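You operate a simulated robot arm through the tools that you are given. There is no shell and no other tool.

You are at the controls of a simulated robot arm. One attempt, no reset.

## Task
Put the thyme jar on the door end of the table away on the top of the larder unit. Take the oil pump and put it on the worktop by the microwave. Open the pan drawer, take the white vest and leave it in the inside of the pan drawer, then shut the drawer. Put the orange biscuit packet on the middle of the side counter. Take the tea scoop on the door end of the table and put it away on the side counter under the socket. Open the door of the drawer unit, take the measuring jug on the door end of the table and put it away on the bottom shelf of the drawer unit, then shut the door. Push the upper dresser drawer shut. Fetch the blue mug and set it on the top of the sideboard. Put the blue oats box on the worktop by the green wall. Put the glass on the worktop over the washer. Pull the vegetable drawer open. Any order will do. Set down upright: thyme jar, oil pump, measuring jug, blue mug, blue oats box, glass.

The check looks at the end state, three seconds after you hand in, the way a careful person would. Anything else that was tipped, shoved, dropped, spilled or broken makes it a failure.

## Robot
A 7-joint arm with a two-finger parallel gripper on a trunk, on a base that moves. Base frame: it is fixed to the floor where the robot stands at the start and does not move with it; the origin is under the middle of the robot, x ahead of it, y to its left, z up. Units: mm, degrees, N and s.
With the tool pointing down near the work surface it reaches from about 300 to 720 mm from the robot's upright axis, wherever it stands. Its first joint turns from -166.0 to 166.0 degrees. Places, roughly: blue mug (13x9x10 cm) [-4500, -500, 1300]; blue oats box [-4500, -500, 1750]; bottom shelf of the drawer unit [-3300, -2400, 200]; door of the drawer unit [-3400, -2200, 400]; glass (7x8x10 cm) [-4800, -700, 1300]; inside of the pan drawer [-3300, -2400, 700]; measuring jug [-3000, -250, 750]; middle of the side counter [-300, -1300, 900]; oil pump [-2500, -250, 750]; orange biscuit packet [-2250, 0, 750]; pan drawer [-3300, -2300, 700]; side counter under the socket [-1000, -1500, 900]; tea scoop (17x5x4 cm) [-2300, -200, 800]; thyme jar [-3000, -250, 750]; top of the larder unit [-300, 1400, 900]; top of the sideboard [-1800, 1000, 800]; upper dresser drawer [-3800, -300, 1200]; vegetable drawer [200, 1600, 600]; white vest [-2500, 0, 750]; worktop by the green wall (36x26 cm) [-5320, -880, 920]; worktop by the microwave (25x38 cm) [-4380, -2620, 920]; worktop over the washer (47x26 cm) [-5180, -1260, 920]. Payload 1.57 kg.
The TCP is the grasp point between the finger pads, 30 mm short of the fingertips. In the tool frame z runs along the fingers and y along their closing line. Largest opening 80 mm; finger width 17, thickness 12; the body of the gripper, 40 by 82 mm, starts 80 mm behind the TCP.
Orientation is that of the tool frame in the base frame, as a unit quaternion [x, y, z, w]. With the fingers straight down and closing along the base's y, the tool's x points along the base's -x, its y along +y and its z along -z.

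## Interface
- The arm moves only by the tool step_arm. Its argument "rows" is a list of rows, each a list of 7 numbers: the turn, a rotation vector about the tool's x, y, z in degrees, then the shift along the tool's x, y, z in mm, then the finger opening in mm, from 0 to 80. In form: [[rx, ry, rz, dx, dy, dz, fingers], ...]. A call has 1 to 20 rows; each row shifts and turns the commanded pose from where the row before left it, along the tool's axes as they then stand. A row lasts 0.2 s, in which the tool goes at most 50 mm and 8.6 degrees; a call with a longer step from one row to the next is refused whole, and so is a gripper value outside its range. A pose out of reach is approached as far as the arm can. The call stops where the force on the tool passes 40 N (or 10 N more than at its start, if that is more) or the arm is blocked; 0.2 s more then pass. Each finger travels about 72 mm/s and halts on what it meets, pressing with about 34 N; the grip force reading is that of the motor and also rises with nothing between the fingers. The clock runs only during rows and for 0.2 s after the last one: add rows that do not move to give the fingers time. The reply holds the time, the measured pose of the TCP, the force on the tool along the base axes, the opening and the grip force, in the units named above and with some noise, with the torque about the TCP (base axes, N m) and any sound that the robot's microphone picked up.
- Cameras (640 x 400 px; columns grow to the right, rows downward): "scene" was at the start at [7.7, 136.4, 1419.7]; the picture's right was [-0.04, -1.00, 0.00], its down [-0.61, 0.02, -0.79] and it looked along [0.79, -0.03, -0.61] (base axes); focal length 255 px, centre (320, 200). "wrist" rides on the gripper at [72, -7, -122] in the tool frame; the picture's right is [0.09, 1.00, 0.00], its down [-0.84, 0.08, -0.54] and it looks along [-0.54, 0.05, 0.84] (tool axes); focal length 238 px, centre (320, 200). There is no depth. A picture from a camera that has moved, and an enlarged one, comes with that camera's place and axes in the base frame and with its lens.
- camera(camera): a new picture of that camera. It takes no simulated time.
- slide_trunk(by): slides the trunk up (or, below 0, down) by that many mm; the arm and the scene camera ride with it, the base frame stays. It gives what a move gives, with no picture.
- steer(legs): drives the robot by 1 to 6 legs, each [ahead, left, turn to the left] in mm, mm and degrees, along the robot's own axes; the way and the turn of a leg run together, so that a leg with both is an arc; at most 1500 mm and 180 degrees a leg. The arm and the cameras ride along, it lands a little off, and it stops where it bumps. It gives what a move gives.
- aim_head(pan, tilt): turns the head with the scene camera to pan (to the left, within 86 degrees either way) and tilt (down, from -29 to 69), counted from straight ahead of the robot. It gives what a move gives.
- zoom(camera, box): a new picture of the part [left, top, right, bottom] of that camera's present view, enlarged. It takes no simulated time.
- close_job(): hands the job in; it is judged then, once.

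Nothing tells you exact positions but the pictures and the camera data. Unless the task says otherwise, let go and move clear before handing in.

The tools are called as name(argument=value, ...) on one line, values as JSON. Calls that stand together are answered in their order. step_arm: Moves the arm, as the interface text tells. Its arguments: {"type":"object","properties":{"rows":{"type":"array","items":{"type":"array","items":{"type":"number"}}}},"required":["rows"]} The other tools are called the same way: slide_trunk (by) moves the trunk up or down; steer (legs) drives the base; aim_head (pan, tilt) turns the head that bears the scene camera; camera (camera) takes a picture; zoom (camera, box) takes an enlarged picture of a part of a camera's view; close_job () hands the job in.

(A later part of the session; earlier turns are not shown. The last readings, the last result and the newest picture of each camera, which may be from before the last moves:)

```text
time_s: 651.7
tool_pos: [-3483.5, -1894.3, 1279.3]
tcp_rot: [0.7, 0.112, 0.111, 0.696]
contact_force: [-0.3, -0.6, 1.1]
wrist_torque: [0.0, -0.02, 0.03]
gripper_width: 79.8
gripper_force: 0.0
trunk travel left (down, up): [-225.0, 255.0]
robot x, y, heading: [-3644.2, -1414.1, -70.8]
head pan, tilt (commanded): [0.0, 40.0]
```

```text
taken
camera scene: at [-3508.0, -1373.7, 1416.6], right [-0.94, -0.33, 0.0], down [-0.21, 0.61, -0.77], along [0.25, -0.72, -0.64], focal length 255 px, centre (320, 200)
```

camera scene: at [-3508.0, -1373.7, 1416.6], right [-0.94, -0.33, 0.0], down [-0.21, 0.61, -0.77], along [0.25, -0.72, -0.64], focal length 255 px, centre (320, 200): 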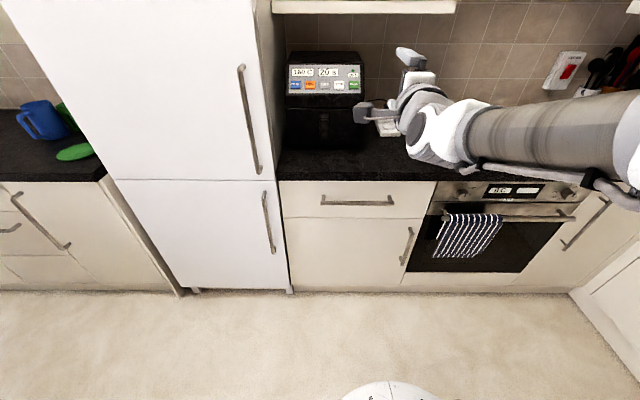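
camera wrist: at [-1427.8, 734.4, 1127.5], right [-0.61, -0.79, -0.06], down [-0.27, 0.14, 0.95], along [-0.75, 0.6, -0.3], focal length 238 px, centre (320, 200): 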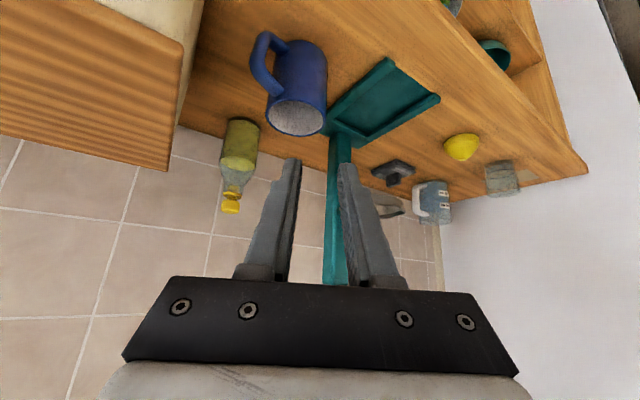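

slide_trunk(by=-200)

step_arm(rows=[[0, 0, 0, 0, -45, 10, 80], [0, 0, 0, 0, -45, 10, 80], [0, 0, 0, 0, -45, 10, 80], [0, 0, 0, 0, -45, 10, 80], [0, 0, 0, 0, -45, 10, 80], [0, 0, 0, 0, -45, 10, 80], [0, 0, 0, 0, -7, 40, 80], [0, 0, 0, 0, 0, 30, 80], [0, 0, 0, 0, 0, 0, 80]])

camera(camera="wrist")

camera(camera="scene")

```text
time_s: 653.9
tool_pos: [-3483.1, -1894.3, 1079.7]
tcp_rot: [0.701, 0.111, 0.112, 0.696]
contact_force: [0.0, 0.0, 0.8]
wrist_torque: [-0.02, 0.0, 0.0]
gripper_width: 80.2
gripper_force: 0.1
trunk travel left (down, up): [-25.0, 455.0]
robot x, y, heading: [-3640.7, -1412.4, -70.9]
head pan, tilt (commanded): [0.0, 40.0]
```

```text
time_s: 655.9
tool_pos: [-3442.5, -2017.3, 802.5]
tcp_rot: [0.7, 0.111, 0.112, 0.696]
contact_force: [0.1, 0.0, 0.0]
wrist_torque: [0.04, 0.02, 0.04]
gripper_width: 80.0
gripper_force: 0.0
trunk travel left (down, up): [-25.0, 455.0]
robot x, y, heading: [-3647.3, -1414.0, -71.0]
head pan, tilt (commanded): [0.0, 40.0]
```

```text
taken
camera wrist: at [-3411.5, -1879.3, 797.1], right [0.09, 0.02, 1.0], down [-0.96, 0.26, 0.08], along [-0.25, -0.97, 0.04], focal length 238 px, centre (320, 200)
```

wrist: 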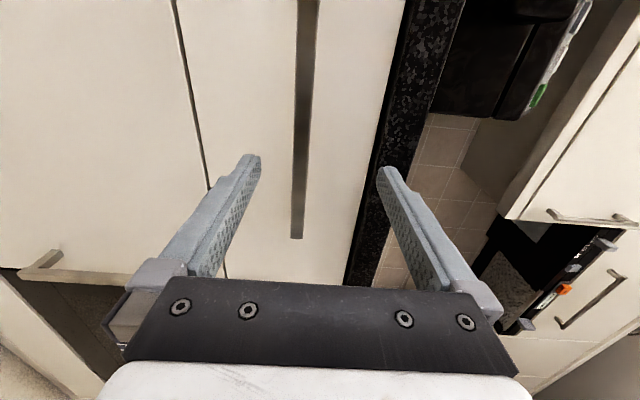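

```text
taken
camera scene: at [-3508.1, -1373.7, 1216.6], right [-0.94, -0.33, 0.0], down [-0.21, 0.61, -0.77], along [0.25, -0.72, -0.64], focal length 255 px, centre (320, 200)
```

scene: 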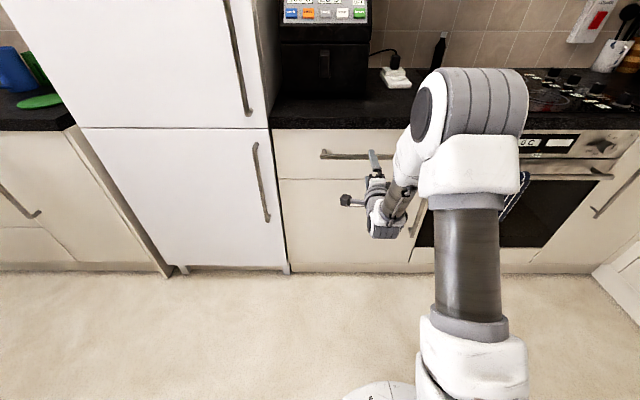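

step_arm(rows=[[0, 0, 0, 0, -9, 30, 80], [0, 0, 0, 0, -9, 30, 80], [0, 0, 0, 0, 0, 20, 80], [0, 0, 0, 0, 0, 0, 80]])

camera(camera="wrist")

```text
time_s: 656.9
tool_pos: [-3418.4, -2091.6, 783.3]
tcp_rot: [0.699, 0.111, 0.11, 0.697]
contact_force: [0.3, 0.2, 0.2]
wrist_torque: [0.02, -0.01, -0.03]
gripper_width: 80.3
gripper_force: 0.1
trunk travel left (down, up): [-25.0, 455.0]
robot x, y, heading: [-3644.5, -1416.6, -71.0]
head pan, tilt (commanded): [0.0, 40.0]
```

```text
taken
camera wrist: at [-3387.4, -1953.7, 777.8], right [0.09, 0.02, 1.0], down [-0.96, 0.26, 0.08], along [-0.25, -0.97, 0.04], focal length 238 px, centre (320, 200)
```

wrist: 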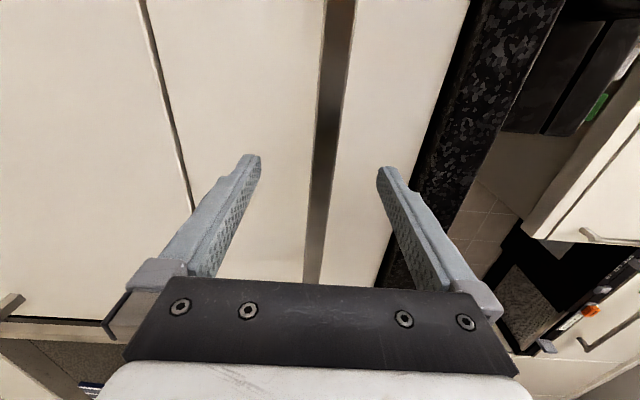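

step_arm(rows=[[0, 0, 0, 0, 0, 5, 40], [0, 0, 0, 0, 0, 0, 0], [0, 0, 0, 0, 0, 0, 0], [0, 0, 0, 0, 0, 0, 0], [0, 0, 0, 0, 0, 0, 0]])

step_arm(rows=[[0, 0, 0, 0, 0, -15, 0], [0, 0, 0, 0, 0, -20, 0], [0, 0, 0, 0, 0, -20, 0], [0, 0, 0, 0, 0, -20, 0]])

camera(camera="scene")

```text
time_s: 658.1
tool_pos: [-3416.0, -2097.4, 785.9]
tcp_rot: [0.699, 0.11, 0.111, 0.698]
contact_force: [-0.2, -1.0, 5.3]
wrist_torque: [-0.63, 0.34, -0.05]
gripper_width: 15.7
gripper_force: 30.5
trunk travel left (down, up): [-25.0, 455.0]
robot x, y, heading: [-3643.4, -1415.5, -70.9]
head pan, tilt (commanded): [0.0, 40.0]
```

```text
time_s: 659.1
tool_pos: [-3441.0, -2026.3, 785.4]
tcp_rot: [0.699, 0.11, 0.111, 0.698]
contact_force: [-3.1, 0.3, 15.6]
wrist_torque: [-0.52, 0.17, 0.8]
gripper_width: 15.5
gripper_force: 31.5
trunk travel left (down, up): [-25.0, 455.0]
robot x, y, heading: [-3643.8, -1417.5, -70.6]
head pan, tilt (commanded): [0.0, 40.0]
```

```text
taken
camera scene: at [-3508.6, -1372.7, 1216.8], right [-0.94, -0.33, 0.0], down [-0.21, 0.61, -0.77], along [0.25, -0.72, -0.64], focal length 255 px, centre (320, 200)
```

scene: 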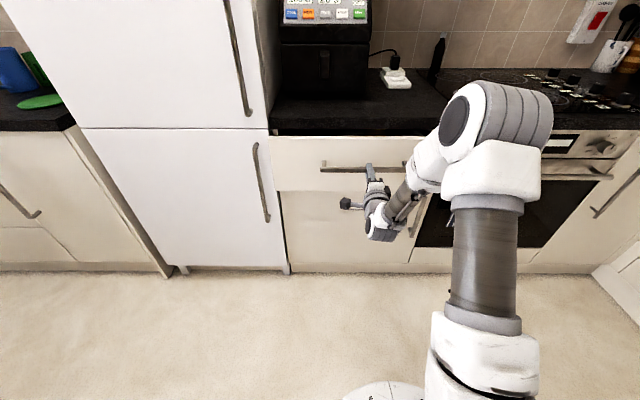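

step_arm(rows=[[0, 0, 0, 0, 0, -25, 0], [0, 0, 0, 0, 0, -25, 0], [0, 0, 0, 0, 0, -25, 0], [0, 0, 0, 0, 0, -25, 0]])

steer(legs=[[-100, 0, 0]])

camera(camera="scene")

```text
time_s: 660.1
tool_pos: [-3472.3, -1933.1, 786.4]
tcp_rot: [0.701, 0.11, 0.11, 0.696]
contact_force: [-8.1, -1.1, 4.5]
wrist_torque: [-0.61, 0.39, -0.92]
gripper_width: 15.5
gripper_force: 31.8
trunk travel left (down, up): [-25.0, 455.0]
robot x, y, heading: [-3645.2, -1413.6, -71.1]
head pan, tilt (commanded): [0.0, 40.0]
```

```text
time_s: 661.4
tool_pos: [-3503.8, -1838.1, 785.7]
tcp_rot: [0.701, 0.111, 0.111, 0.695]
contact_force: [-13.4, -3.2, -5.8]
wrist_torque: [-0.43, 0.42, -0.48]
gripper_width: 15.7
gripper_force: 31.1
trunk travel left (down, up): [-25.0, 455.0]
robot x, y, heading: [-3675.7, -1321.8, -70.4]
head pan, tilt (commanded): [0.0, 40.0]
```

```text
taken
camera scene: at [-3541.7, -1279.2, 1216.6], right [-0.94, -0.33, 0.0], down [-0.21, 0.61, -0.77], along [0.25, -0.72, -0.64], focal length 255 px, centre (320, 200)
```

scene: 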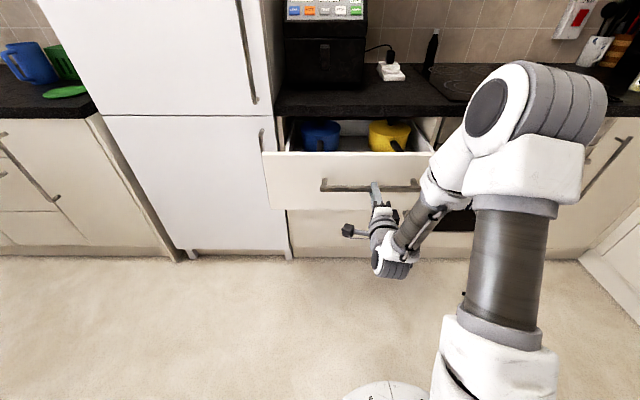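

steer(legs=[[-80, 0, 0]])

camera(camera="scene")

```text
time_s: 662.6
tool_pos: [-3529.9, -1763.2, 784.9]
tcp_rot: [0.701, 0.112, 0.111, 0.695]
contact_force: [2.9, 3.5, -2.6]
wrist_torque: [-0.47, 0.39, -0.11]
gripper_width: 15.6
gripper_force: 31.4
trunk travel left (down, up): [-25.0, 455.0]
robot x, y, heading: [-3702.7, -1245.6, -70.8]
head pan, tilt (commanded): [0.0, 40.0]
```

```text
taken
camera scene: at [-3566.9, -1204.0, 1216.6], right [-0.94, -0.33, 0.0], down [-0.21, 0.61, -0.77], along [0.25, -0.72, -0.64], focal length 255 px, centre (320, 200)
```

scene: 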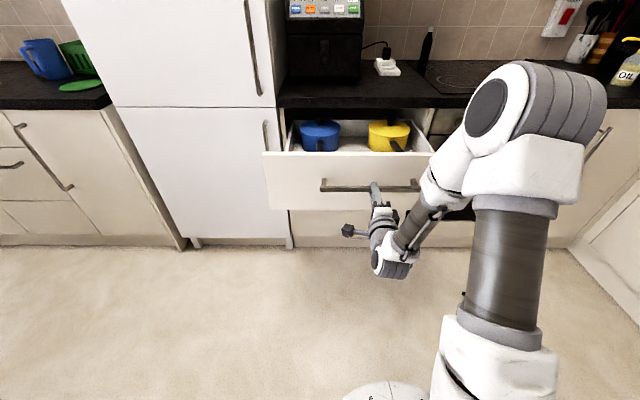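

step_arm(rows=[[0, 0, 0, 0, 0, 0, 40], [0, 0, 0, 0, 0, 0, 80], [0, 0, 0, 0, 0, 0, 80]])

steer(legs=[[-150, 0, 0]])

slide_trunk(by=400)

aim_head(pan=0, tilt=50)

camera(camera="scene")

```text
time_s: 663.4
tool_pos: [-3529.9, -1762.8, 784.8]
tcp_rot: [0.701, 0.112, 0.111, 0.695]
contact_force: [-0.4, 0.2, 0.3]
wrist_torque: [-0.02, 0.0, 0.01]
gripper_width: 80.2
gripper_force: 0.1
trunk travel left (down, up): [-25.0, 455.0]
robot x, y, heading: [-3703.3, -1243.2, -70.5]
head pan, tilt (commanded): [0.0, 40.0]
```

```text
time_s: 664.9
tool_pos: [-3573.3, -1639.3, 784.7]
tcp_rot: [0.701, 0.112, 0.112, 0.695]
contact_force: [0.7, -1.0, -0.6]
wrist_torque: [-0.02, -0.03, 0.0]
gripper_width: 80.2
gripper_force: 0.1
trunk travel left (down, up): [-25.0, 455.0]
robot x, y, heading: [-3747.2, -1122.2, -70.9]
head pan, tilt (commanded): [0.0, 40.0]
stopped in leg 1: the robot was blocked; the commanded pose is now the measured one
```

```text
time_s: 668.7
tool_pos: [-3572.3, -1637.6, 1185.5]
tcp_rot: [0.701, 0.112, 0.111, 0.695]
contact_force: [0.3, 0.0, -0.2]
wrist_torque: [0.0, -0.02, -0.02]
gripper_width: 80.0
gripper_force: 0.1
trunk travel left (down, up): [-425.0, 55.0]
robot x, y, heading: [-3744.4, -1119.4, -70.8]
head pan, tilt (commanded): [0.0, 40.0]
```

```text
time_s: 669.5
tool_pos: [-3572.9, -1638.2, 1185.0]
tcp_rot: [0.701, 0.112, 0.111, 0.695]
contact_force: [-0.4, 0.0, -0.6]
wrist_torque: [0.0, -0.03, 0.0]
gripper_width: 80.2
gripper_force: 0.0
trunk travel left (down, up): [-425.0, 55.0]
robot x, y, heading: [-3746.5, -1121.8, -70.9]
head pan, tilt (commanded): [0.0, 50.0]
```

```text
taken
camera scene: at [-3613.2, -1071.7, 1602.5], right [-0.94, -0.33, 0.0], down [-0.25, 0.72, -0.64], along [0.21, -0.61, -0.77], focal length 255 px, centre (320, 200)
```

scene: 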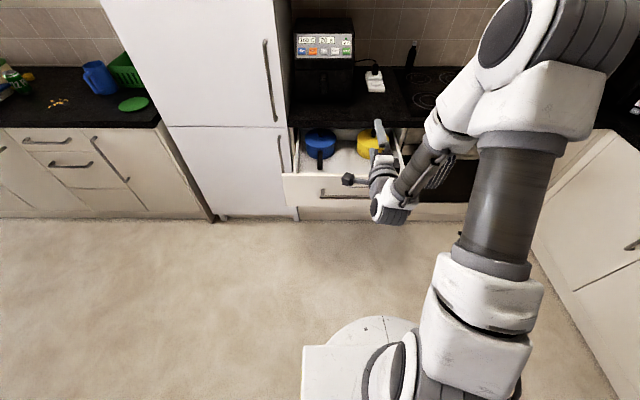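

The robot touched something behind it (the chair). I move forward right away and turn the head and body to check that nothing was shifted.

steer(legs=[[130, 0, 0]])

steer(legs=[[0, 0, 90]])

aim_head(pan=70, tilt=35)

camera(camera="scene")

```text
time_s: 671.0
tool_pos: [-3529.3, -1761.7, 1185.5]
tcp_rot: [0.701, 0.112, 0.111, 0.695]
contact_force: [0.1, 0.1, -0.4]
wrist_torque: [-0.01, -0.01, 0.01]
gripper_width: 80.2
gripper_force: 0.1
trunk travel left (down, up): [-425.0, 55.0]
robot x, y, heading: [-3702.7, -1241.4, -71.0]
head pan, tilt (commanded): [0.0, 50.0]
```

```text
time_s: 676.5
tool_pos: [-3182.2, -1078.5, 1184.6]
tcp_rot: [0.422, 0.572, 0.567, 0.417]
contact_force: [-0.1, 0.5, 0.0]
wrist_torque: [0.03, -0.02, -0.02]
gripper_width: 80.0
gripper_force: 0.1
trunk travel left (down, up): [-425.0, 55.0]
robot x, y, heading: [-3702.7, -1242.9, 18.3]
head pan, tilt (commanded): [0.0, 50.0]
```

```text
time_s: 677.9
tool_pos: [-3181.9, -1078.3, 1185.0]
tcp_rot: [0.421, 0.572, 0.567, 0.417]
contact_force: [0.6, 0.3, -0.3]
wrist_torque: [-0.02, 0.01, -0.01]
gripper_width: 80.1
gripper_force: 0.0
trunk travel left (down, up): [-425.0, 55.0]
robot x, y, heading: [-3700.1, -1243.7, 18.3]
head pan, tilt (commanded): [70.0, 35.0]
```

```text
taken
camera scene: at [-3818.7, -1048.3, 1624.1], right [1.0, -0.03, 0.0], down [-0.02, -0.57, -0.82], along [0.02, 0.82, -0.57], focal length 255 px, centre (320, 200)
```

scene: 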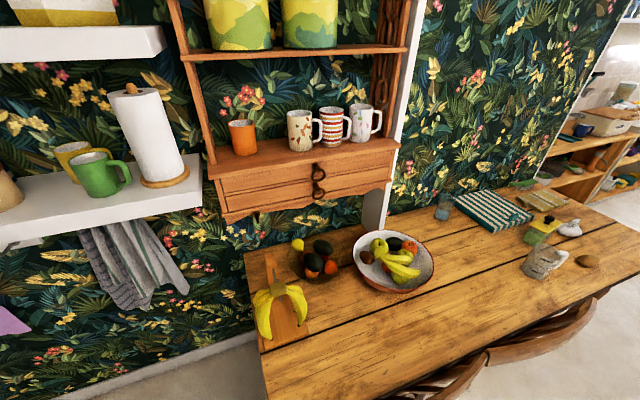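

The chairs look unmoved. I bring the gripper back to pointing down and go to the table for the white vest.

step_arm(rows=[[0, 0, -8.2, 0, 0, 0, 80], [0, 0, -8.2, 0, 0, 0, 80], [0, 0, -8.2, 0, 0, 0, 80], [0, 0, -8.2, 0, 0, 0, 80], [0, 0, -8.2, 0, 0, 0, 80], [0, 0, -8.2, 0, 0, 0, 80], [0, 0, -8.2, 0, 0, 0, 80], [0, 0, -8.2, 0, 0, 0, 80], [0, 0, -8.2, 0, 0, 0, 80], [0, 0, -8.2, 0, 0, 0, 80], [0, 0, -8.0, 0, 0, 0, 80]])

step_arm(rows=[[0, 8.2, 0, 0, 0, 0, 80], [0, 8.2, 0, 0, 0, 0, 80], [0, 8.2, 0, 0, 0, 0, 80], [0, 8.2, 0, 0, 0, 0, 80], [0, 8.2, 0, 0, 0, 0, 80], [0, 8.2, 0, 0, 0, 0, 80], [0, 8.2, 0, 0, 0, 0, 80], [0, 8.2, 0, 0, 0, 0, 80], [0, 8.2, 0, 0, 0, 0, 80], [0, 8.2, 0, 0, 0, 0, 80], [0, 8.0, 0, 0, 0, 0, 80]])

steer(legs=[[1440, -30, 0], [0, 0, 90]])

aim_head(pan=0, tilt=50)

camera(camera="scene")

camera(camera="wrist")

```text
time_s: 680.3
tool_pos: [-3184.2, -1079.7, 1186.4]
tcp_rot: [-0.108, 0.702, 0.106, 0.696]
contact_force: [0.2, 0.4, -0.6]
wrist_torque: [0.0, 0.0, 0.01]
gripper_width: 79.8
gripper_force: 0.1
trunk travel left (down, up): [-425.0, 55.0]
robot x, y, heading: [-3702.7, -1245.2, 18.4]
head pan, tilt (commanded): [70.0, 35.0]
```

```text
time_s: 682.7
tool_pos: [-3182.8, -1078.5, 1185.3]
tcp_rot: [-0.151, 0.989, 0.0, -0.005]
contact_force: [0.4, 0.9, -0.4]
wrist_torque: [0.01, 0.03, -0.03]
gripper_width: 79.9
gripper_force: 0.1
trunk travel left (down, up): [-425.0, 55.0]
robot x, y, heading: [-3703.9, -1246.5, 18.2]
head pan, tilt (commanded): [70.0, 35.0]
```

```text
time_s: 697.3
tool_pos: [-2460.9, -300.5, 1184.9]
tcp_rot: [0.793, -0.609, 0.003, 0.003]
contact_force: [-0.5, -0.5, 0.0]
wrist_torque: [0.03, 0.04, 0.02]
gripper_width: 80.0
gripper_force: 0.2
trunk travel left (down, up): [-425.0, 55.0]
robot x, y, heading: [-2316.1, -821.9, 106.4]
head pan, tilt (commanded): [70.0, 35.0]
```

```text
time_s: 698.8
tool_pos: [-2462.0, -299.6, 1185.2]
tcp_rot: [0.794, -0.608, 0.002, 0.003]
contact_force: [0.3, 0.0, 0.1]
wrist_torque: [-0.01, -0.01, 0.01]
gripper_width: 80.3
gripper_force: 0.0
trunk travel left (down, up): [-425.0, 55.0]
robot x, y, heading: [-2311.6, -822.1, 106.1]
head pan, tilt (commanded): [0.0, 50.0]
```

```text
taken
camera scene: at [-2448.2, -867.1, 1602.4], right [0.96, 0.28, 0.0], down [0.21, -0.74, -0.64], along [-0.18, 0.62, -0.77], focal length 255 px, centre (320, 200)
```

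scene: 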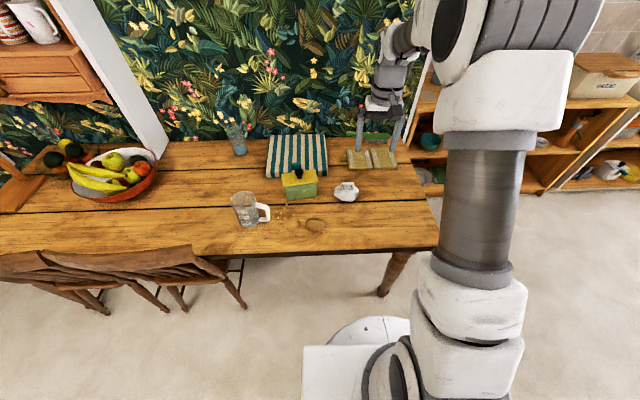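

```text
taken
camera wrist: at [-2435.8, -366.6, 1307.9], right [-0.94, -0.35, 0.0], down [-0.29, 0.79, 0.53], along [-0.19, 0.5, -0.84], focal length 238 px, centre (320, 200)
```

wrist: 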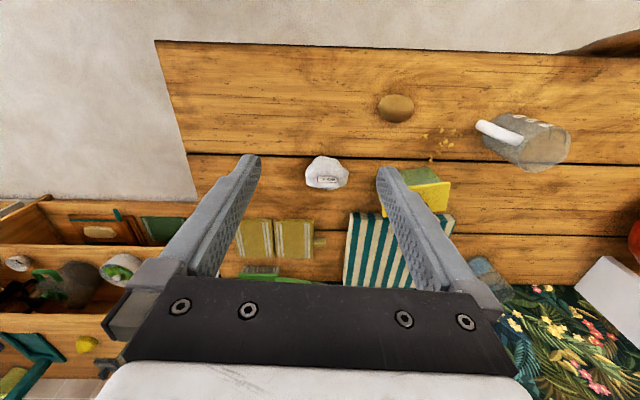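

zoom(camera="scene", box=[300, 160, 400, 230])

zoom(camera="wrist", box=[270, 130, 390, 210])

```text
5.71 times, centred on (350, 195) of scene
camera zoom: at [-2448.2, -867.1, 1602.4], right [0.96, 0.28, 0.0], down [0.21, -0.74, -0.64], along [-0.18, 0.62, -0.77], focal length 1460 px, centre (149, 229)
```

zoom: 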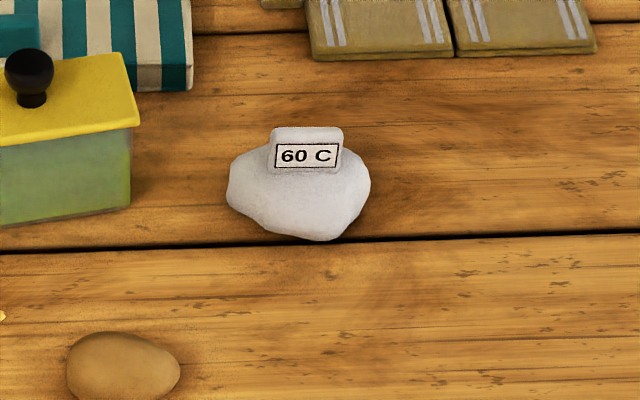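

```text
5.00 times, centred on (330, 170) of wrist
camera zoom: at [-2435.8, -366.6, 1307.9], right [-0.94, -0.35, 0.0], down [-0.29, 0.79, 0.53], along [-0.19, 0.5, -0.84], focal length 1192 px, centre (270, 350)
```

zoom: 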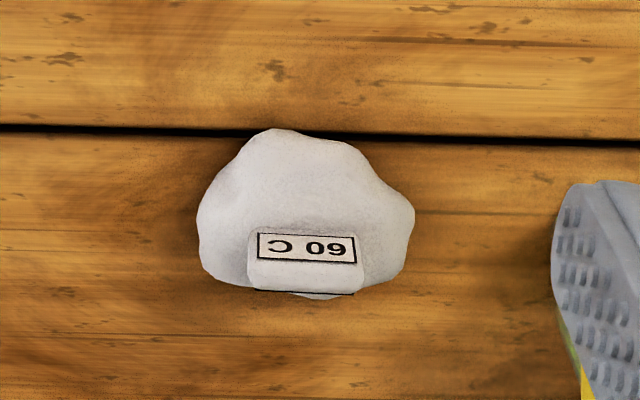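

steer(legs=[[110, 0, 2]])

camera(camera="wrist")

```text
time_s: 700.1
tool_pos: [-2510.3, -197.8, 1184.9]
tcp_rot: [0.803, -0.596, 0.004, 0.002]
contact_force: [0.0, 0.5, 0.8]
wrist_torque: [-0.02, -0.03, 0.01]
gripper_width: 79.9
gripper_force: 0.0
trunk travel left (down, up): [-425.0, 55.0]
robot x, y, heading: [-2346.9, -721.0, 108.0]
head pan, tilt (commanded): [0.0, 50.0]
```

```text
taken
camera wrist: at [-2483.0, -264.2, 1307.8], right [-0.93, -0.38, 0.0], down [-0.32, 0.78, 0.53], along [-0.2, 0.49, -0.84], focal length 238 px, centre (320, 200)
```

wrist: 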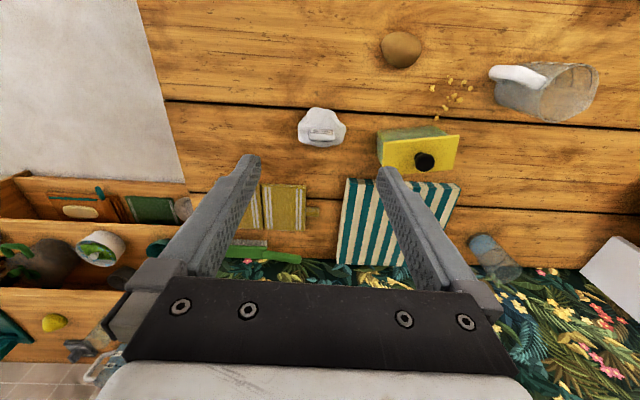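

step_arm(rows=[[0, 0, 0, -35, 4.5, 0, 80], [0, 0, 0, -35, 4.5, 0, 80], [0, 0, 0, 0, 0, 50, 80], [0, 0, 0, 0, 0, 50, 80], [0, 0, 0, 0, 0, 50, 80], [0, 0, 0, 0, 0, 50, 80], [0, 0, 0, 0, 0, 50, 80], [0, 0, 0, 0, 0, 0, 80]])

camera(camera="wrist")

```text
time_s: 701.9
tool_pos: [-2537.4, -136.0, 932.7]
tcp_rot: [0.803, -0.596, 0.003, 0.003]
contact_force: [-0.6, 0.3, -0.3]
wrist_torque: [0.0, 0.0, 0.02]
gripper_width: 79.8
gripper_force: 0.1
trunk travel left (down, up): [-425.0, 55.0]
robot x, y, heading: [-2348.5, -720.7, 108.0]
head pan, tilt (commanded): [0.0, 50.0]
```

```text
taken
camera wrist: at [-2510.0, -202.1, 1055.4], right [-0.93, -0.38, 0.0], down [-0.32, 0.78, 0.54], along [-0.2, 0.49, -0.84], focal length 238 px, centre (320, 200)
```

wrist: 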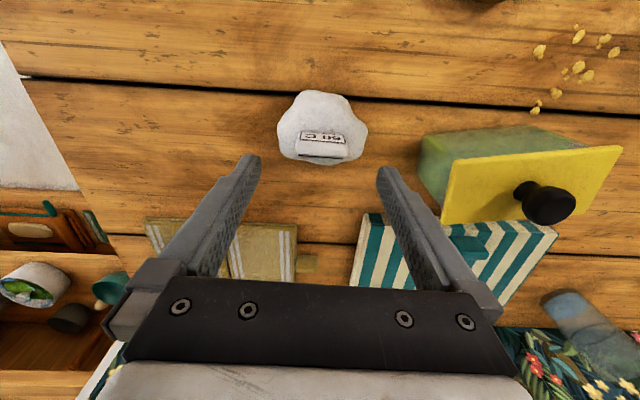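

step_arm(rows=[[0, 0, 0, -8, 0, 30, 80], [0, 0, 0, 0, 0, 30, 80], [0, 0, 0, 0, 0, 20, 80], [0, 0, 0, 0, 0, 0, 80]])

camera(camera="wrist")

```text
time_s: 702.9
tool_pos: [-2539.5, -130.1, 853.3]
tcp_rot: [0.803, -0.596, 0.003, 0.003]
contact_force: [0.2, -1.1, 0.3]
wrist_torque: [0.01, -0.01, -0.02]
gripper_width: 79.8
gripper_force: 0.1
trunk travel left (down, up): [-425.0, 55.0]
robot x, y, heading: [-2348.4, -719.9, 107.8]
head pan, tilt (commanded): [0.0, 50.0]
```

```text
taken
camera wrist: at [-2512.4, -194.9, 976.7], right [-0.93, -0.38, 0.0], down [-0.32, 0.78, 0.54], along [-0.2, 0.49, -0.84], focal length 238 px, centre (320, 200)
```

wrist: 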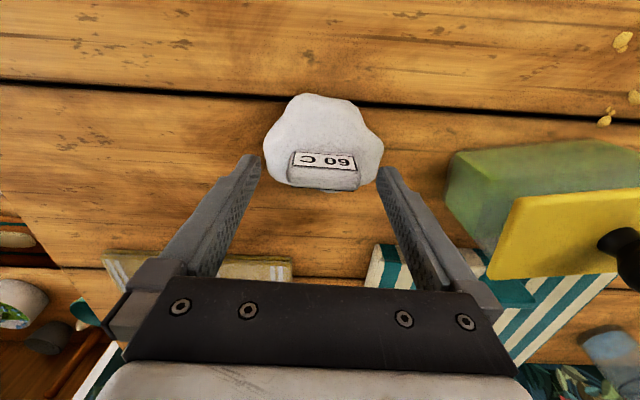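

step_arm(rows=[[0, 0, 0, 0, 1, 8, 64], [0, 0, 0, 0, 0, 6, 64], [0, 0, 0, 0, 0, 0, 64]])

step_arm(rows=[[0, 0, 0, 0, 0, 5, 64], [0, 0, 0, 0, 0, 4, 64], [0, 0, 0, 0, 0, 0, 64]])

camera(camera="wrist")

```text
time_s: 703.7
tool_pos: [-2542.0, -130.3, 840.4]
tcp_rot: [0.803, -0.596, 0.004, 0.003]
contact_force: [0.2, -0.3, 0.2]
wrist_torque: [0.03, 0.0, -0.04]
gripper_width: 63.9
gripper_force: 0.2
trunk travel left (down, up): [-425.0, 55.0]
robot x, y, heading: [-2350.6, -718.3, 108.1]
head pan, tilt (commanded): [0.0, 50.0]
```

```text
time_s: 704.5
tool_pos: [-2541.5, -128.9, 830.6]
tcp_rot: [0.803, -0.595, 0.003, 0.003]
contact_force: [-1.2, 0.4, 0.1]
wrist_torque: [-0.02, 0.0, -0.01]
gripper_width: 63.7
gripper_force: 0.1
trunk travel left (down, up): [-425.0, 55.0]
robot x, y, heading: [-2350.0, -715.8, 108.2]
head pan, tilt (commanded): [0.0, 50.0]
```

```text
taken
camera wrist: at [-2514.2, -195.5, 954.4], right [-0.93, -0.38, 0.0], down [-0.32, 0.78, 0.54], along [-0.2, 0.5, -0.84], focal length 238 px, centre (320, 200)
```

wrist: 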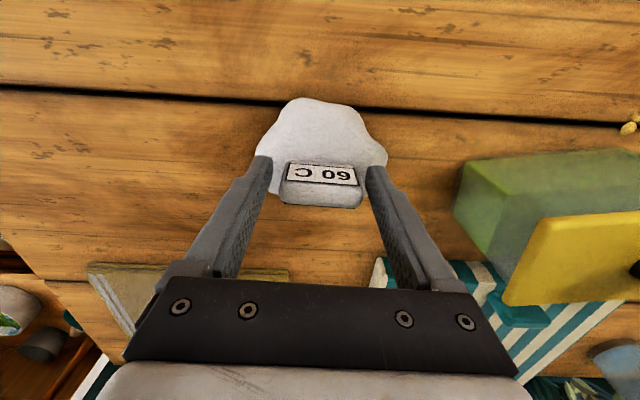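

step_arm(rows=[[0, 0, 0, 0, 0, 5, 64], [0, 0, 0, 0, 0, 0, 64]])

step_arm(rows=[[0, 0, 0, 0, 0, 0, 50], [0, 0, 0, 0, 0, 0, 30], [0, 0, 0, 0, 0, 0, 30], [0, 0, 0, 0, 0, 0, 30]])

step_arm(rows=[[0, 0, 0, 0, 0, -15, 30], [0, 0, 0, 0, 0, -30, 30], [0, 0, 0, 0, 0, -40, 30], [0, 0, 0, 0, 0, 0, 30]])

camera(camera="wrist")

```text
time_s: 705.1
tool_pos: [-2541.7, -129.8, 825.9]
tcp_rot: [0.804, -0.595, 0.004, 0.002]
contact_force: [-0.6, -0.2, -0.1]
wrist_torque: [-0.03, -0.04, 0.01]
gripper_width: 64.3
gripper_force: 0.1
trunk travel left (down, up): [-425.0, 55.0]
robot x, y, heading: [-2348.6, -720.7, 107.9]
head pan, tilt (commanded): [0.0, 50.0]
```

```text
time_s: 706.1
tool_pos: [-2541.4, -129.3, 827.0]
tcp_rot: [0.803, -0.595, 0.004, 0.003]
contact_force: [0.5, 0.0, -0.3]
wrist_torque: [0.0, -0.03, 0.0]
gripper_width: 53.4
gripper_force: 33.8
trunk travel left (down, up): [-425.0, 55.0]
robot x, y, heading: [-2345.0, -716.1, 108.0]
head pan, tilt (commanded): [0.0, 50.0]
```

```text
time_s: 707.1
tool_pos: [-2542.4, -129.6, 911.4]
tcp_rot: [0.803, -0.595, 0.004, 0.003]
contact_force: [0.1, -0.6, -1.9]
wrist_torque: [0.01, 0.0, -0.02]
gripper_width: 53.6
gripper_force: 34.1
trunk travel left (down, up): [-425.0, 55.0]
robot x, y, heading: [-2348.3, -721.1, 107.9]
head pan, tilt (commanded): [0.0, 50.0]
```

```text
taken
camera wrist: at [-2514.6, -195.8, 1034.4], right [-0.93, -0.38, 0.0], down [-0.32, 0.78, 0.53], along [-0.2, 0.49, -0.84], focal length 238 px, centre (320, 200)
```

wrist: 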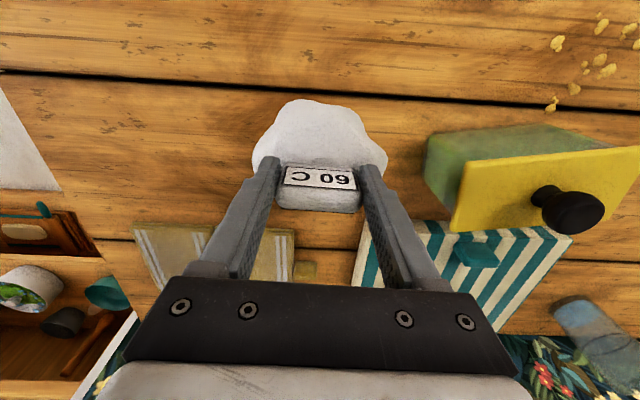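

The vest is held by its tag block. I lift it, back off, turn and carry it to the open pan drawer.

step_arm(rows=[[0, 0, 0, 15, 0, -45, 30], [0, 0, 0, 15, 0, -45, 30], [0, 0, 0, 15, 0, -45, 30], [0, 0, 0, 15, 0, -45, 30], [0, 0, 0, 0, 0, 0, 30]])

steer(legs=[[-200, 0, 0], [0, 0, 180]])

steer(legs=[[0, -1400, 0]])

camera(camera="scene")

```text
time_s: 708.3
tool_pos: [-2525.7, -187.2, 1091.7]
tcp_rot: [0.804, -0.595, 0.004, 0.002]
contact_force: [-0.8, 1.0, -0.6]
wrist_torque: [-0.01, 0.02, -0.02]
gripper_width: 53.4
gripper_force: 33.8
trunk travel left (down, up): [-425.0, 55.0]
robot x, y, heading: [-2347.3, -719.7, 107.8]
head pan, tilt (commanded): [0.0, 50.0]
```

```text
time_s: 720.3
tool_pos: [-2107.2, -1443.7, 1091.7]
tcp_rot: [0.595, 0.804, 0.003, -0.004]
contact_force: [0.1, 0.0, -1.8]
wrist_torque: [0.02, 0.01, -0.01]
gripper_width: 53.3
gripper_force: 33.8
trunk travel left (down, up): [-425.0, 55.0]
robot x, y, heading: [-2285.0, -913.5, -71.7]
head pan, tilt (commanded): [0.0, 50.0]
```

```text
time_s: 731.1
tool_pos: [-3479.8, -1882.6, 1092.2]
tcp_rot: [0.6, 0.8, 0.002, -0.003]
contact_force: [0.3, 0.2, -0.3]
wrist_torque: [-0.01, 0.0, 0.0]
gripper_width: 53.8
gripper_force: 34.2
trunk travel left (down, up): [-425.0, 55.0]
robot x, y, heading: [-3651.6, -1345.6, -72.6]
head pan, tilt (commanded): [0.0, 50.0]
```

```text
taken
camera scene: at [-3514.8, -1303.7, 1602.4], right [-0.96, -0.3, 0.0], down [-0.23, 0.73, -0.64], along [0.19, -0.61, -0.77], focal length 255 px, centre (320, 200)
```

scene: 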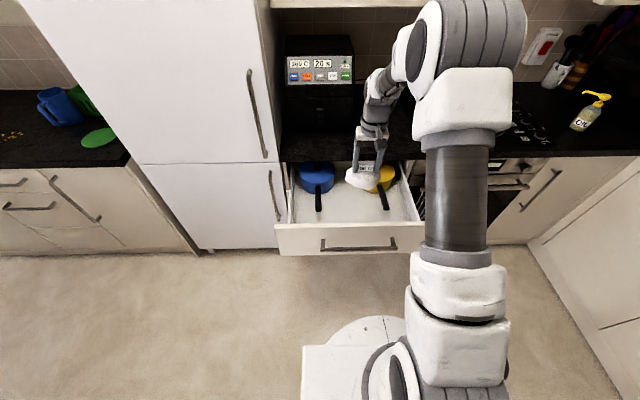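

zoom(camera="scene", box=[260, 140, 440, 270])

camera(camera="wrist")

```text
3.08 times, centred on (350, 205) of scene
camera zoom: at [-3514.8, -1303.7, 1602.4], right [-0.96, -0.3, 0.0], down [-0.23, 0.73, -0.64], along [0.19, -0.61, -0.77], focal length 786 px, centre (228, 185)
```

zoom: 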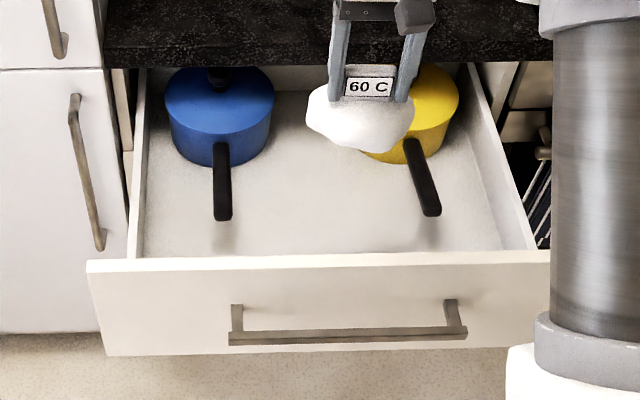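

```text
taken
camera wrist: at [-3506.1, -1816.4, 1214.3], right [0.93, 0.37, 0.0], down [0.31, -0.79, 0.53], along [0.2, -0.5, -0.84], focal length 238 px, centre (320, 200)
```

wrist: 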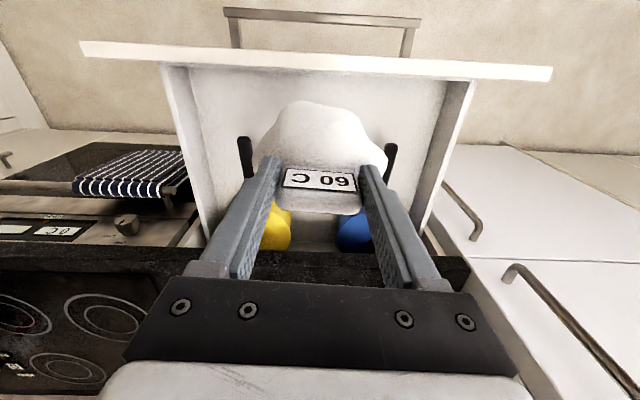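

step_arm(rows=[[0, 0, 0, -35, 0, 0, 30], [0, 0, 0, -35, 0, 0, 30], [0, 0, 0, 0, 0, 50, 30], [0, 0, 0, 0, 0, 50, 30], [0, 0, 0, 0, 0, 50, 30], [0, 0, 0, 0, 0, 40, 30], [0, 0, 0, 0, 0, 0, 30]])

camera(camera="wrist")

zoom(camera="scene", box=[260, 140, 440, 270])

```text
time_s: 732.8
tool_pos: [-3460.2, -1947.1, 900.3]
tcp_rot: [0.6, 0.8, 0.004, -0.002]
contact_force: [-0.6, 0.7, -2.2]
wrist_torque: [-0.02, 0.0, 0.01]
gripper_width: 53.4
gripper_force: 34.7
trunk travel left (down, up): [-425.0, 55.0]
robot x, y, heading: [-3649.4, -1345.1, -73.1]
head pan, tilt (commanded): [0.0, 50.0]
```

```text
taken
camera wrist: at [-3485.6, -1881.7, 1023.1], right [0.93, 0.37, 0.0], down [0.31, -0.79, 0.54], along [0.2, -0.5, -0.84], focal length 238 px, centre (320, 200)
```

wrist: 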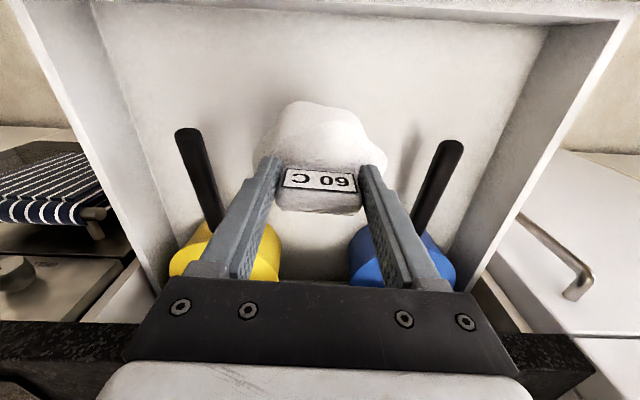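

```text
3.08 times, centred on (350, 205) of scene
camera zoom: at [-3514.7, -1303.8, 1602.4], right [-0.96, -0.3, 0.0], down [-0.23, 0.73, -0.64], along [0.19, -0.61, -0.77], focal length 786 px, centre (228, 185)
```

zoom: 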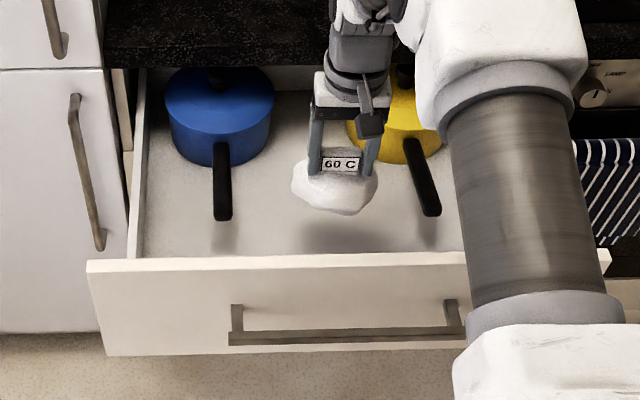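

step_arm(rows=[[0, 0, 0, 0, 0, 30, 30], [0, 0, 0, 0, 0, 30, 30], [0, 0, 0, 0, 0, 0, 30]])

step_arm(rows=[[0, 0, 0, 0, 0, 10, 30], [0, 0, 0, 0, 0, 10, 30], [0, 0, 0, 0, 0, 0, 30]])

camera(camera="wrist")

zoom(camera="scene", box=[260, 140, 440, 270])

```text
time_s: 733.5
tool_pos: [-3461.7, -1947.9, 842.2]
tcp_rot: [0.601, 0.8, 0.002, -0.004]
contact_force: [-0.1, 0.6, -1.2]
wrist_torque: [-0.07, 0.03, 0.0]
gripper_width: 53.1
gripper_force: 33.9
trunk travel left (down, up): [-425.0, 55.0]
robot x, y, heading: [-3650.3, -1346.0, -72.7]
head pan, tilt (commanded): [0.0, 50.0]
```

```text
time_s: 734.4
tool_pos: [-3462.4, -1945.0, 820.8]
tcp_rot: [0.6, 0.8, 0.002, -0.004]
contact_force: [0.5, -0.1, -1.9]
wrist_torque: [-0.02, -0.01, -0.03]
gripper_width: 53.5
gripper_force: 33.9
trunk travel left (down, up): [-425.0, 55.0]
robot x, y, heading: [-3647.0, -1346.7, -73.0]
head pan, tilt (commanded): [0.0, 50.0]
```

```text
taken
camera wrist: at [-3486.9, -1880.3, 943.9], right [0.93, 0.37, 0.0], down [0.31, -0.79, 0.54], along [0.2, -0.5, -0.84], focal length 238 px, centre (320, 200)
```

wrist: 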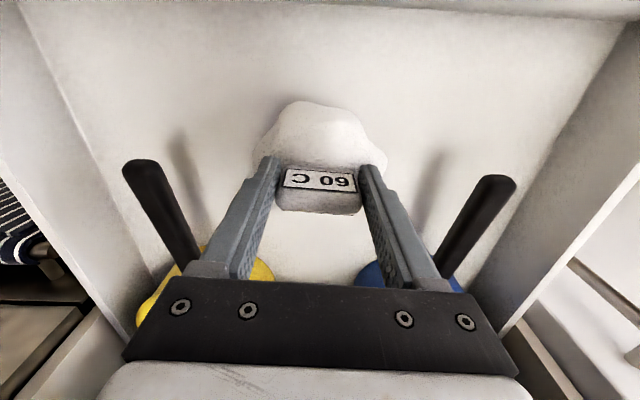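

```text
3.08 times, centred on (350, 205) of scene
camera zoom: at [-3514.8, -1303.7, 1602.4], right [-0.96, -0.3, 0.0], down [-0.23, 0.73, -0.64], along [0.19, -0.61, -0.77], focal length 786 px, centre (228, 185)
```

zoom: 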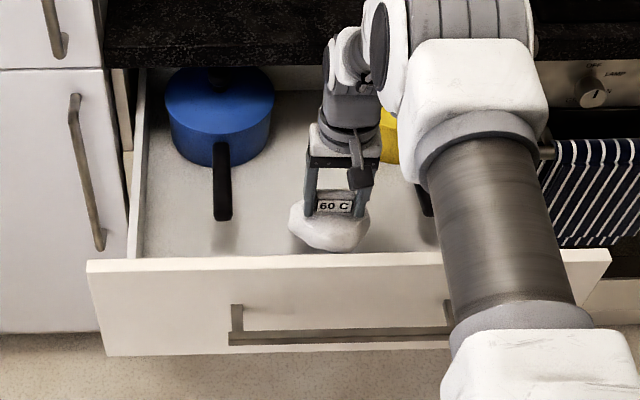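

step_arm(rows=[[0, 0, 0, -10, 0, 10, 30], [0, 0, 0, 0, 0, 10, 30], [0, 0, 0, 0, 0, 0, 30]])

step_arm(rows=[[0, 0, 0, 0, 0, 6, 30], [0, 0, 0, 0, 0, 6, 30], [0, 0, 0, 0, 0, 0, 30]])

step_arm(rows=[[0, 0, 0, 0, 0, 5, 30], [0, 0, 0, 0, 0, 5, 30], [0, 0, 0, 0, 0, 0, 30]])

camera(camera="wrist")

```text
time_s: 735.1
tool_pos: [-3458.2, -1956.8, 801.8]
tcp_rot: [0.601, 0.799, 0.002, -0.004]
contact_force: [0.8, 1.1, -1.1]
wrist_torque: [0.01, 0.01, 0.04]
gripper_width: 53.5
gripper_force: 34.1
trunk travel left (down, up): [-425.0, 55.0]
robot x, y, heading: [-3650.3, -1348.6, -72.7]
head pan, tilt (commanded): [0.0, 50.0]
```

```text
time_s: 736.0
tool_pos: [-3457.3, -1954.9, 789.1]
tcp_rot: [0.6, 0.8, 0.002, -0.003]
contact_force: [-0.3, 0.4, -1.0]
wrist_torque: [0.04, 0.02, 0.05]
gripper_width: 53.4
gripper_force: 33.8
trunk travel left (down, up): [-425.0, 55.0]
robot x, y, heading: [-3648.1, -1346.4, -72.9]
head pan, tilt (commanded): [0.0, 50.0]
```

```text
time_s: 736.8
tool_pos: [-3456.8, -1956.2, 778.3]
tcp_rot: [0.601, 0.8, 0.002, -0.003]
contact_force: [0.7, 0.1, -1.4]
wrist_torque: [0.05, 0.02, 0.01]
gripper_width: 53.4
gripper_force: 33.9
trunk travel left (down, up): [-425.0, 55.0]
robot x, y, heading: [-3648.5, -1348.4, -72.5]
head pan, tilt (commanded): [0.0, 50.0]
```

```text
taken
camera wrist: at [-3483.7, -1890.7, 901.6], right [0.93, 0.37, 0.0], down [0.31, -0.79, 0.54], along [0.2, -0.5, -0.84], focal length 238 px, centre (320, 200)
```

wrist: 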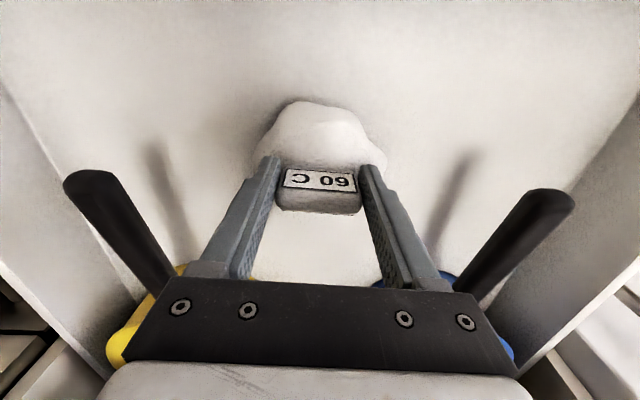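

step_arm(rows=[[0, 0, 0, 0, 0, 6, 30], [0, 0, 0, 0, 0, 6, 30], [0, 0, 0, 0, 0, 0, 30]])

step_arm(rows=[[0, 0, 0, 0, 0, 5, 30], [0, 0, 0, 0, 0, 5, 30], [0, 0, 0, 0, 0, 0, 30]])

step_arm(rows=[[0, 0, 0, 0, 0, 5, 30], [0, 0, 0, 0, 0, 5, 30], [0, 0, 0, 0, 0, 0, 30]])

camera(camera="wrist")

```text
time_s: 737.5
tool_pos: [-3457.9, -1956.2, 767.1]
tcp_rot: [0.6, 0.8, 0.002, -0.003]
contact_force: [-0.4, 1.1, 2.0]
wrist_torque: [0.0, 0.14, -0.01]
gripper_width: 53.6
gripper_force: 33.6
trunk travel left (down, up): [-425.0, 55.0]
robot x, y, heading: [-3650.3, -1348.6, -72.5]
head pan, tilt (commanded): [0.0, 50.0]
```

```text
time_s: 738.2
tool_pos: [-3455.0, -1965.3, 766.0]
tcp_rot: [0.6, 0.8, -0.004, 0.006]
contact_force: [0.7, -2.1, 14.9]
wrist_torque: [0.15, 0.14, 0.0]
gripper_width: 53.5
gripper_force: 34.1
trunk travel left (down, up): [-425.0, 55.0]
robot x, y, heading: [-3649.8, -1347.7, -72.9]
head pan, tilt (commanded): [0.0, 50.0]
stopped in row 3: the force on the tool passed its limit at 43 N (the readings are from after the stop); the commanded pose is now the measured one
```

```text
time_s: 738.7
tool_pos: [-3453.3, -1971.4, 765.5]
tcp_rot: [0.6, 0.8, -0.006, 0.011]
contact_force: [-0.2, -3.6, 14.9]
wrist_torque: [0.18, 0.1, -0.02]
gripper_width: 53.3
gripper_force: 33.9
trunk travel left (down, up): [-425.0, 55.0]
robot x, y, heading: [-3648.4, -1347.3, -72.6]
head pan, tilt (commanded): [0.0, 50.0]
stopped in row 2: the force on the tool passed its limit at 49 N (the readings are from after the stop); the commanded pose is now the measured one
```

```text
taken
camera wrist: at [-3480.5, -1900.4, 885.3], right [0.93, 0.37, 0.0], down [0.3, -0.77, 0.56], along [0.21, -0.52, -0.83], focal length 238 px, centre (320, 200)
```

wrist: 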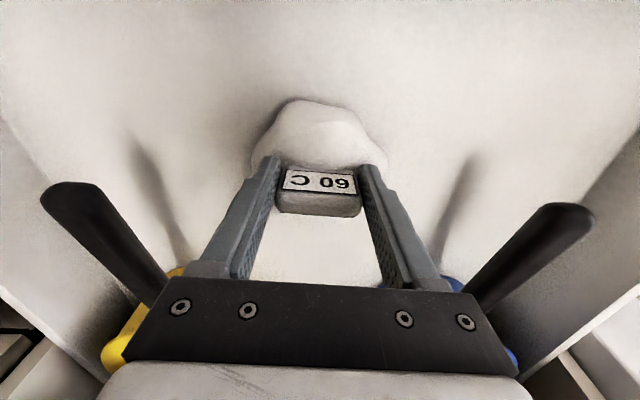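

The vest rests on the drawer floor. I ease up and let go.

step_arm(rows=[[0, 0, 0, 0, 0, -5, 30], [0, 0, 0, 0, 0, 0, 30]])

step_arm(rows=[[0, 0, 0, 0, 0, 0, 64], [0, 0, 0, 0, 0, 0, 70], [0, 0, 0, 0, 0, 0, 70], [0, 0, 0, 0, 0, -30, 70], [0, 0, 0, 0, 0, -45, 70], [0, 0, 0, 0, 0, -45, 70], [0, 0, 0, 0, 0, -45, 70], [0, 0, 0, 0, 0, -45, 70], [0, 0, 0, 0, 0, -45, 70], [0, 0, 0, 0, 0, -45, 70]])

camera(camera="wrist")

zoom(camera="scene", box=[260, 140, 440, 270])

```text
time_s: 739.3
tool_pos: [-3454.6, -1965.7, 765.2]
tcp_rot: [0.6, 0.8, -0.003, 0.006]
contact_force: [0.2, 0.1, -1.6]
wrist_torque: [0.02, 0.02, -0.04]
gripper_width: 53.4
gripper_force: 34.6
trunk travel left (down, up): [-425.0, 55.0]
robot x, y, heading: [-3648.5, -1341.8, -72.8]
head pan, tilt (commanded): [0.0, 50.0]
```

```text
time_s: 741.5
tool_pos: [-3456.8, -1962.4, 1066.1]
tcp_rot: [0.6, 0.8, -0.005, 0.007]
contact_force: [-0.4, -1.0, 0.3]
wrist_torque: [-0.01, -0.02, 0.02]
gripper_width: 70.2
gripper_force: 0.0
trunk travel left (down, up): [-425.0, 55.0]
robot x, y, heading: [-3649.8, -1349.8, -72.9]
head pan, tilt (commanded): [0.0, 50.0]
```

```text
taken
camera wrist: at [-3482.5, -1893.0, 1186.4], right [0.93, 0.37, 0.0], down [0.31, -0.77, 0.56], along [0.2, -0.52, -0.83], focal length 238 px, centre (320, 200)
```

wrist: 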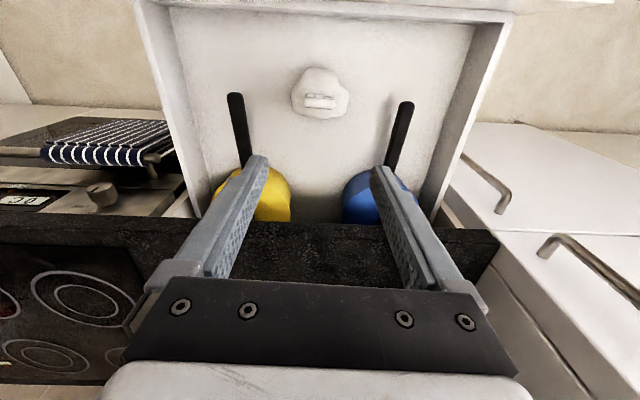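

```text
3.08 times, centred on (350, 205) of scene
camera zoom: at [-3514.8, -1303.3, 1602.4], right [-0.96, -0.3, 0.0], down [-0.23, 0.73, -0.64], along [0.19, -0.61, -0.77], focal length 786 px, centre (228, 185)
```

zoom: 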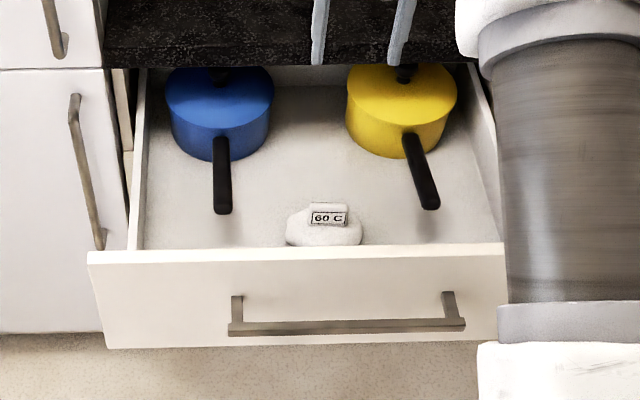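

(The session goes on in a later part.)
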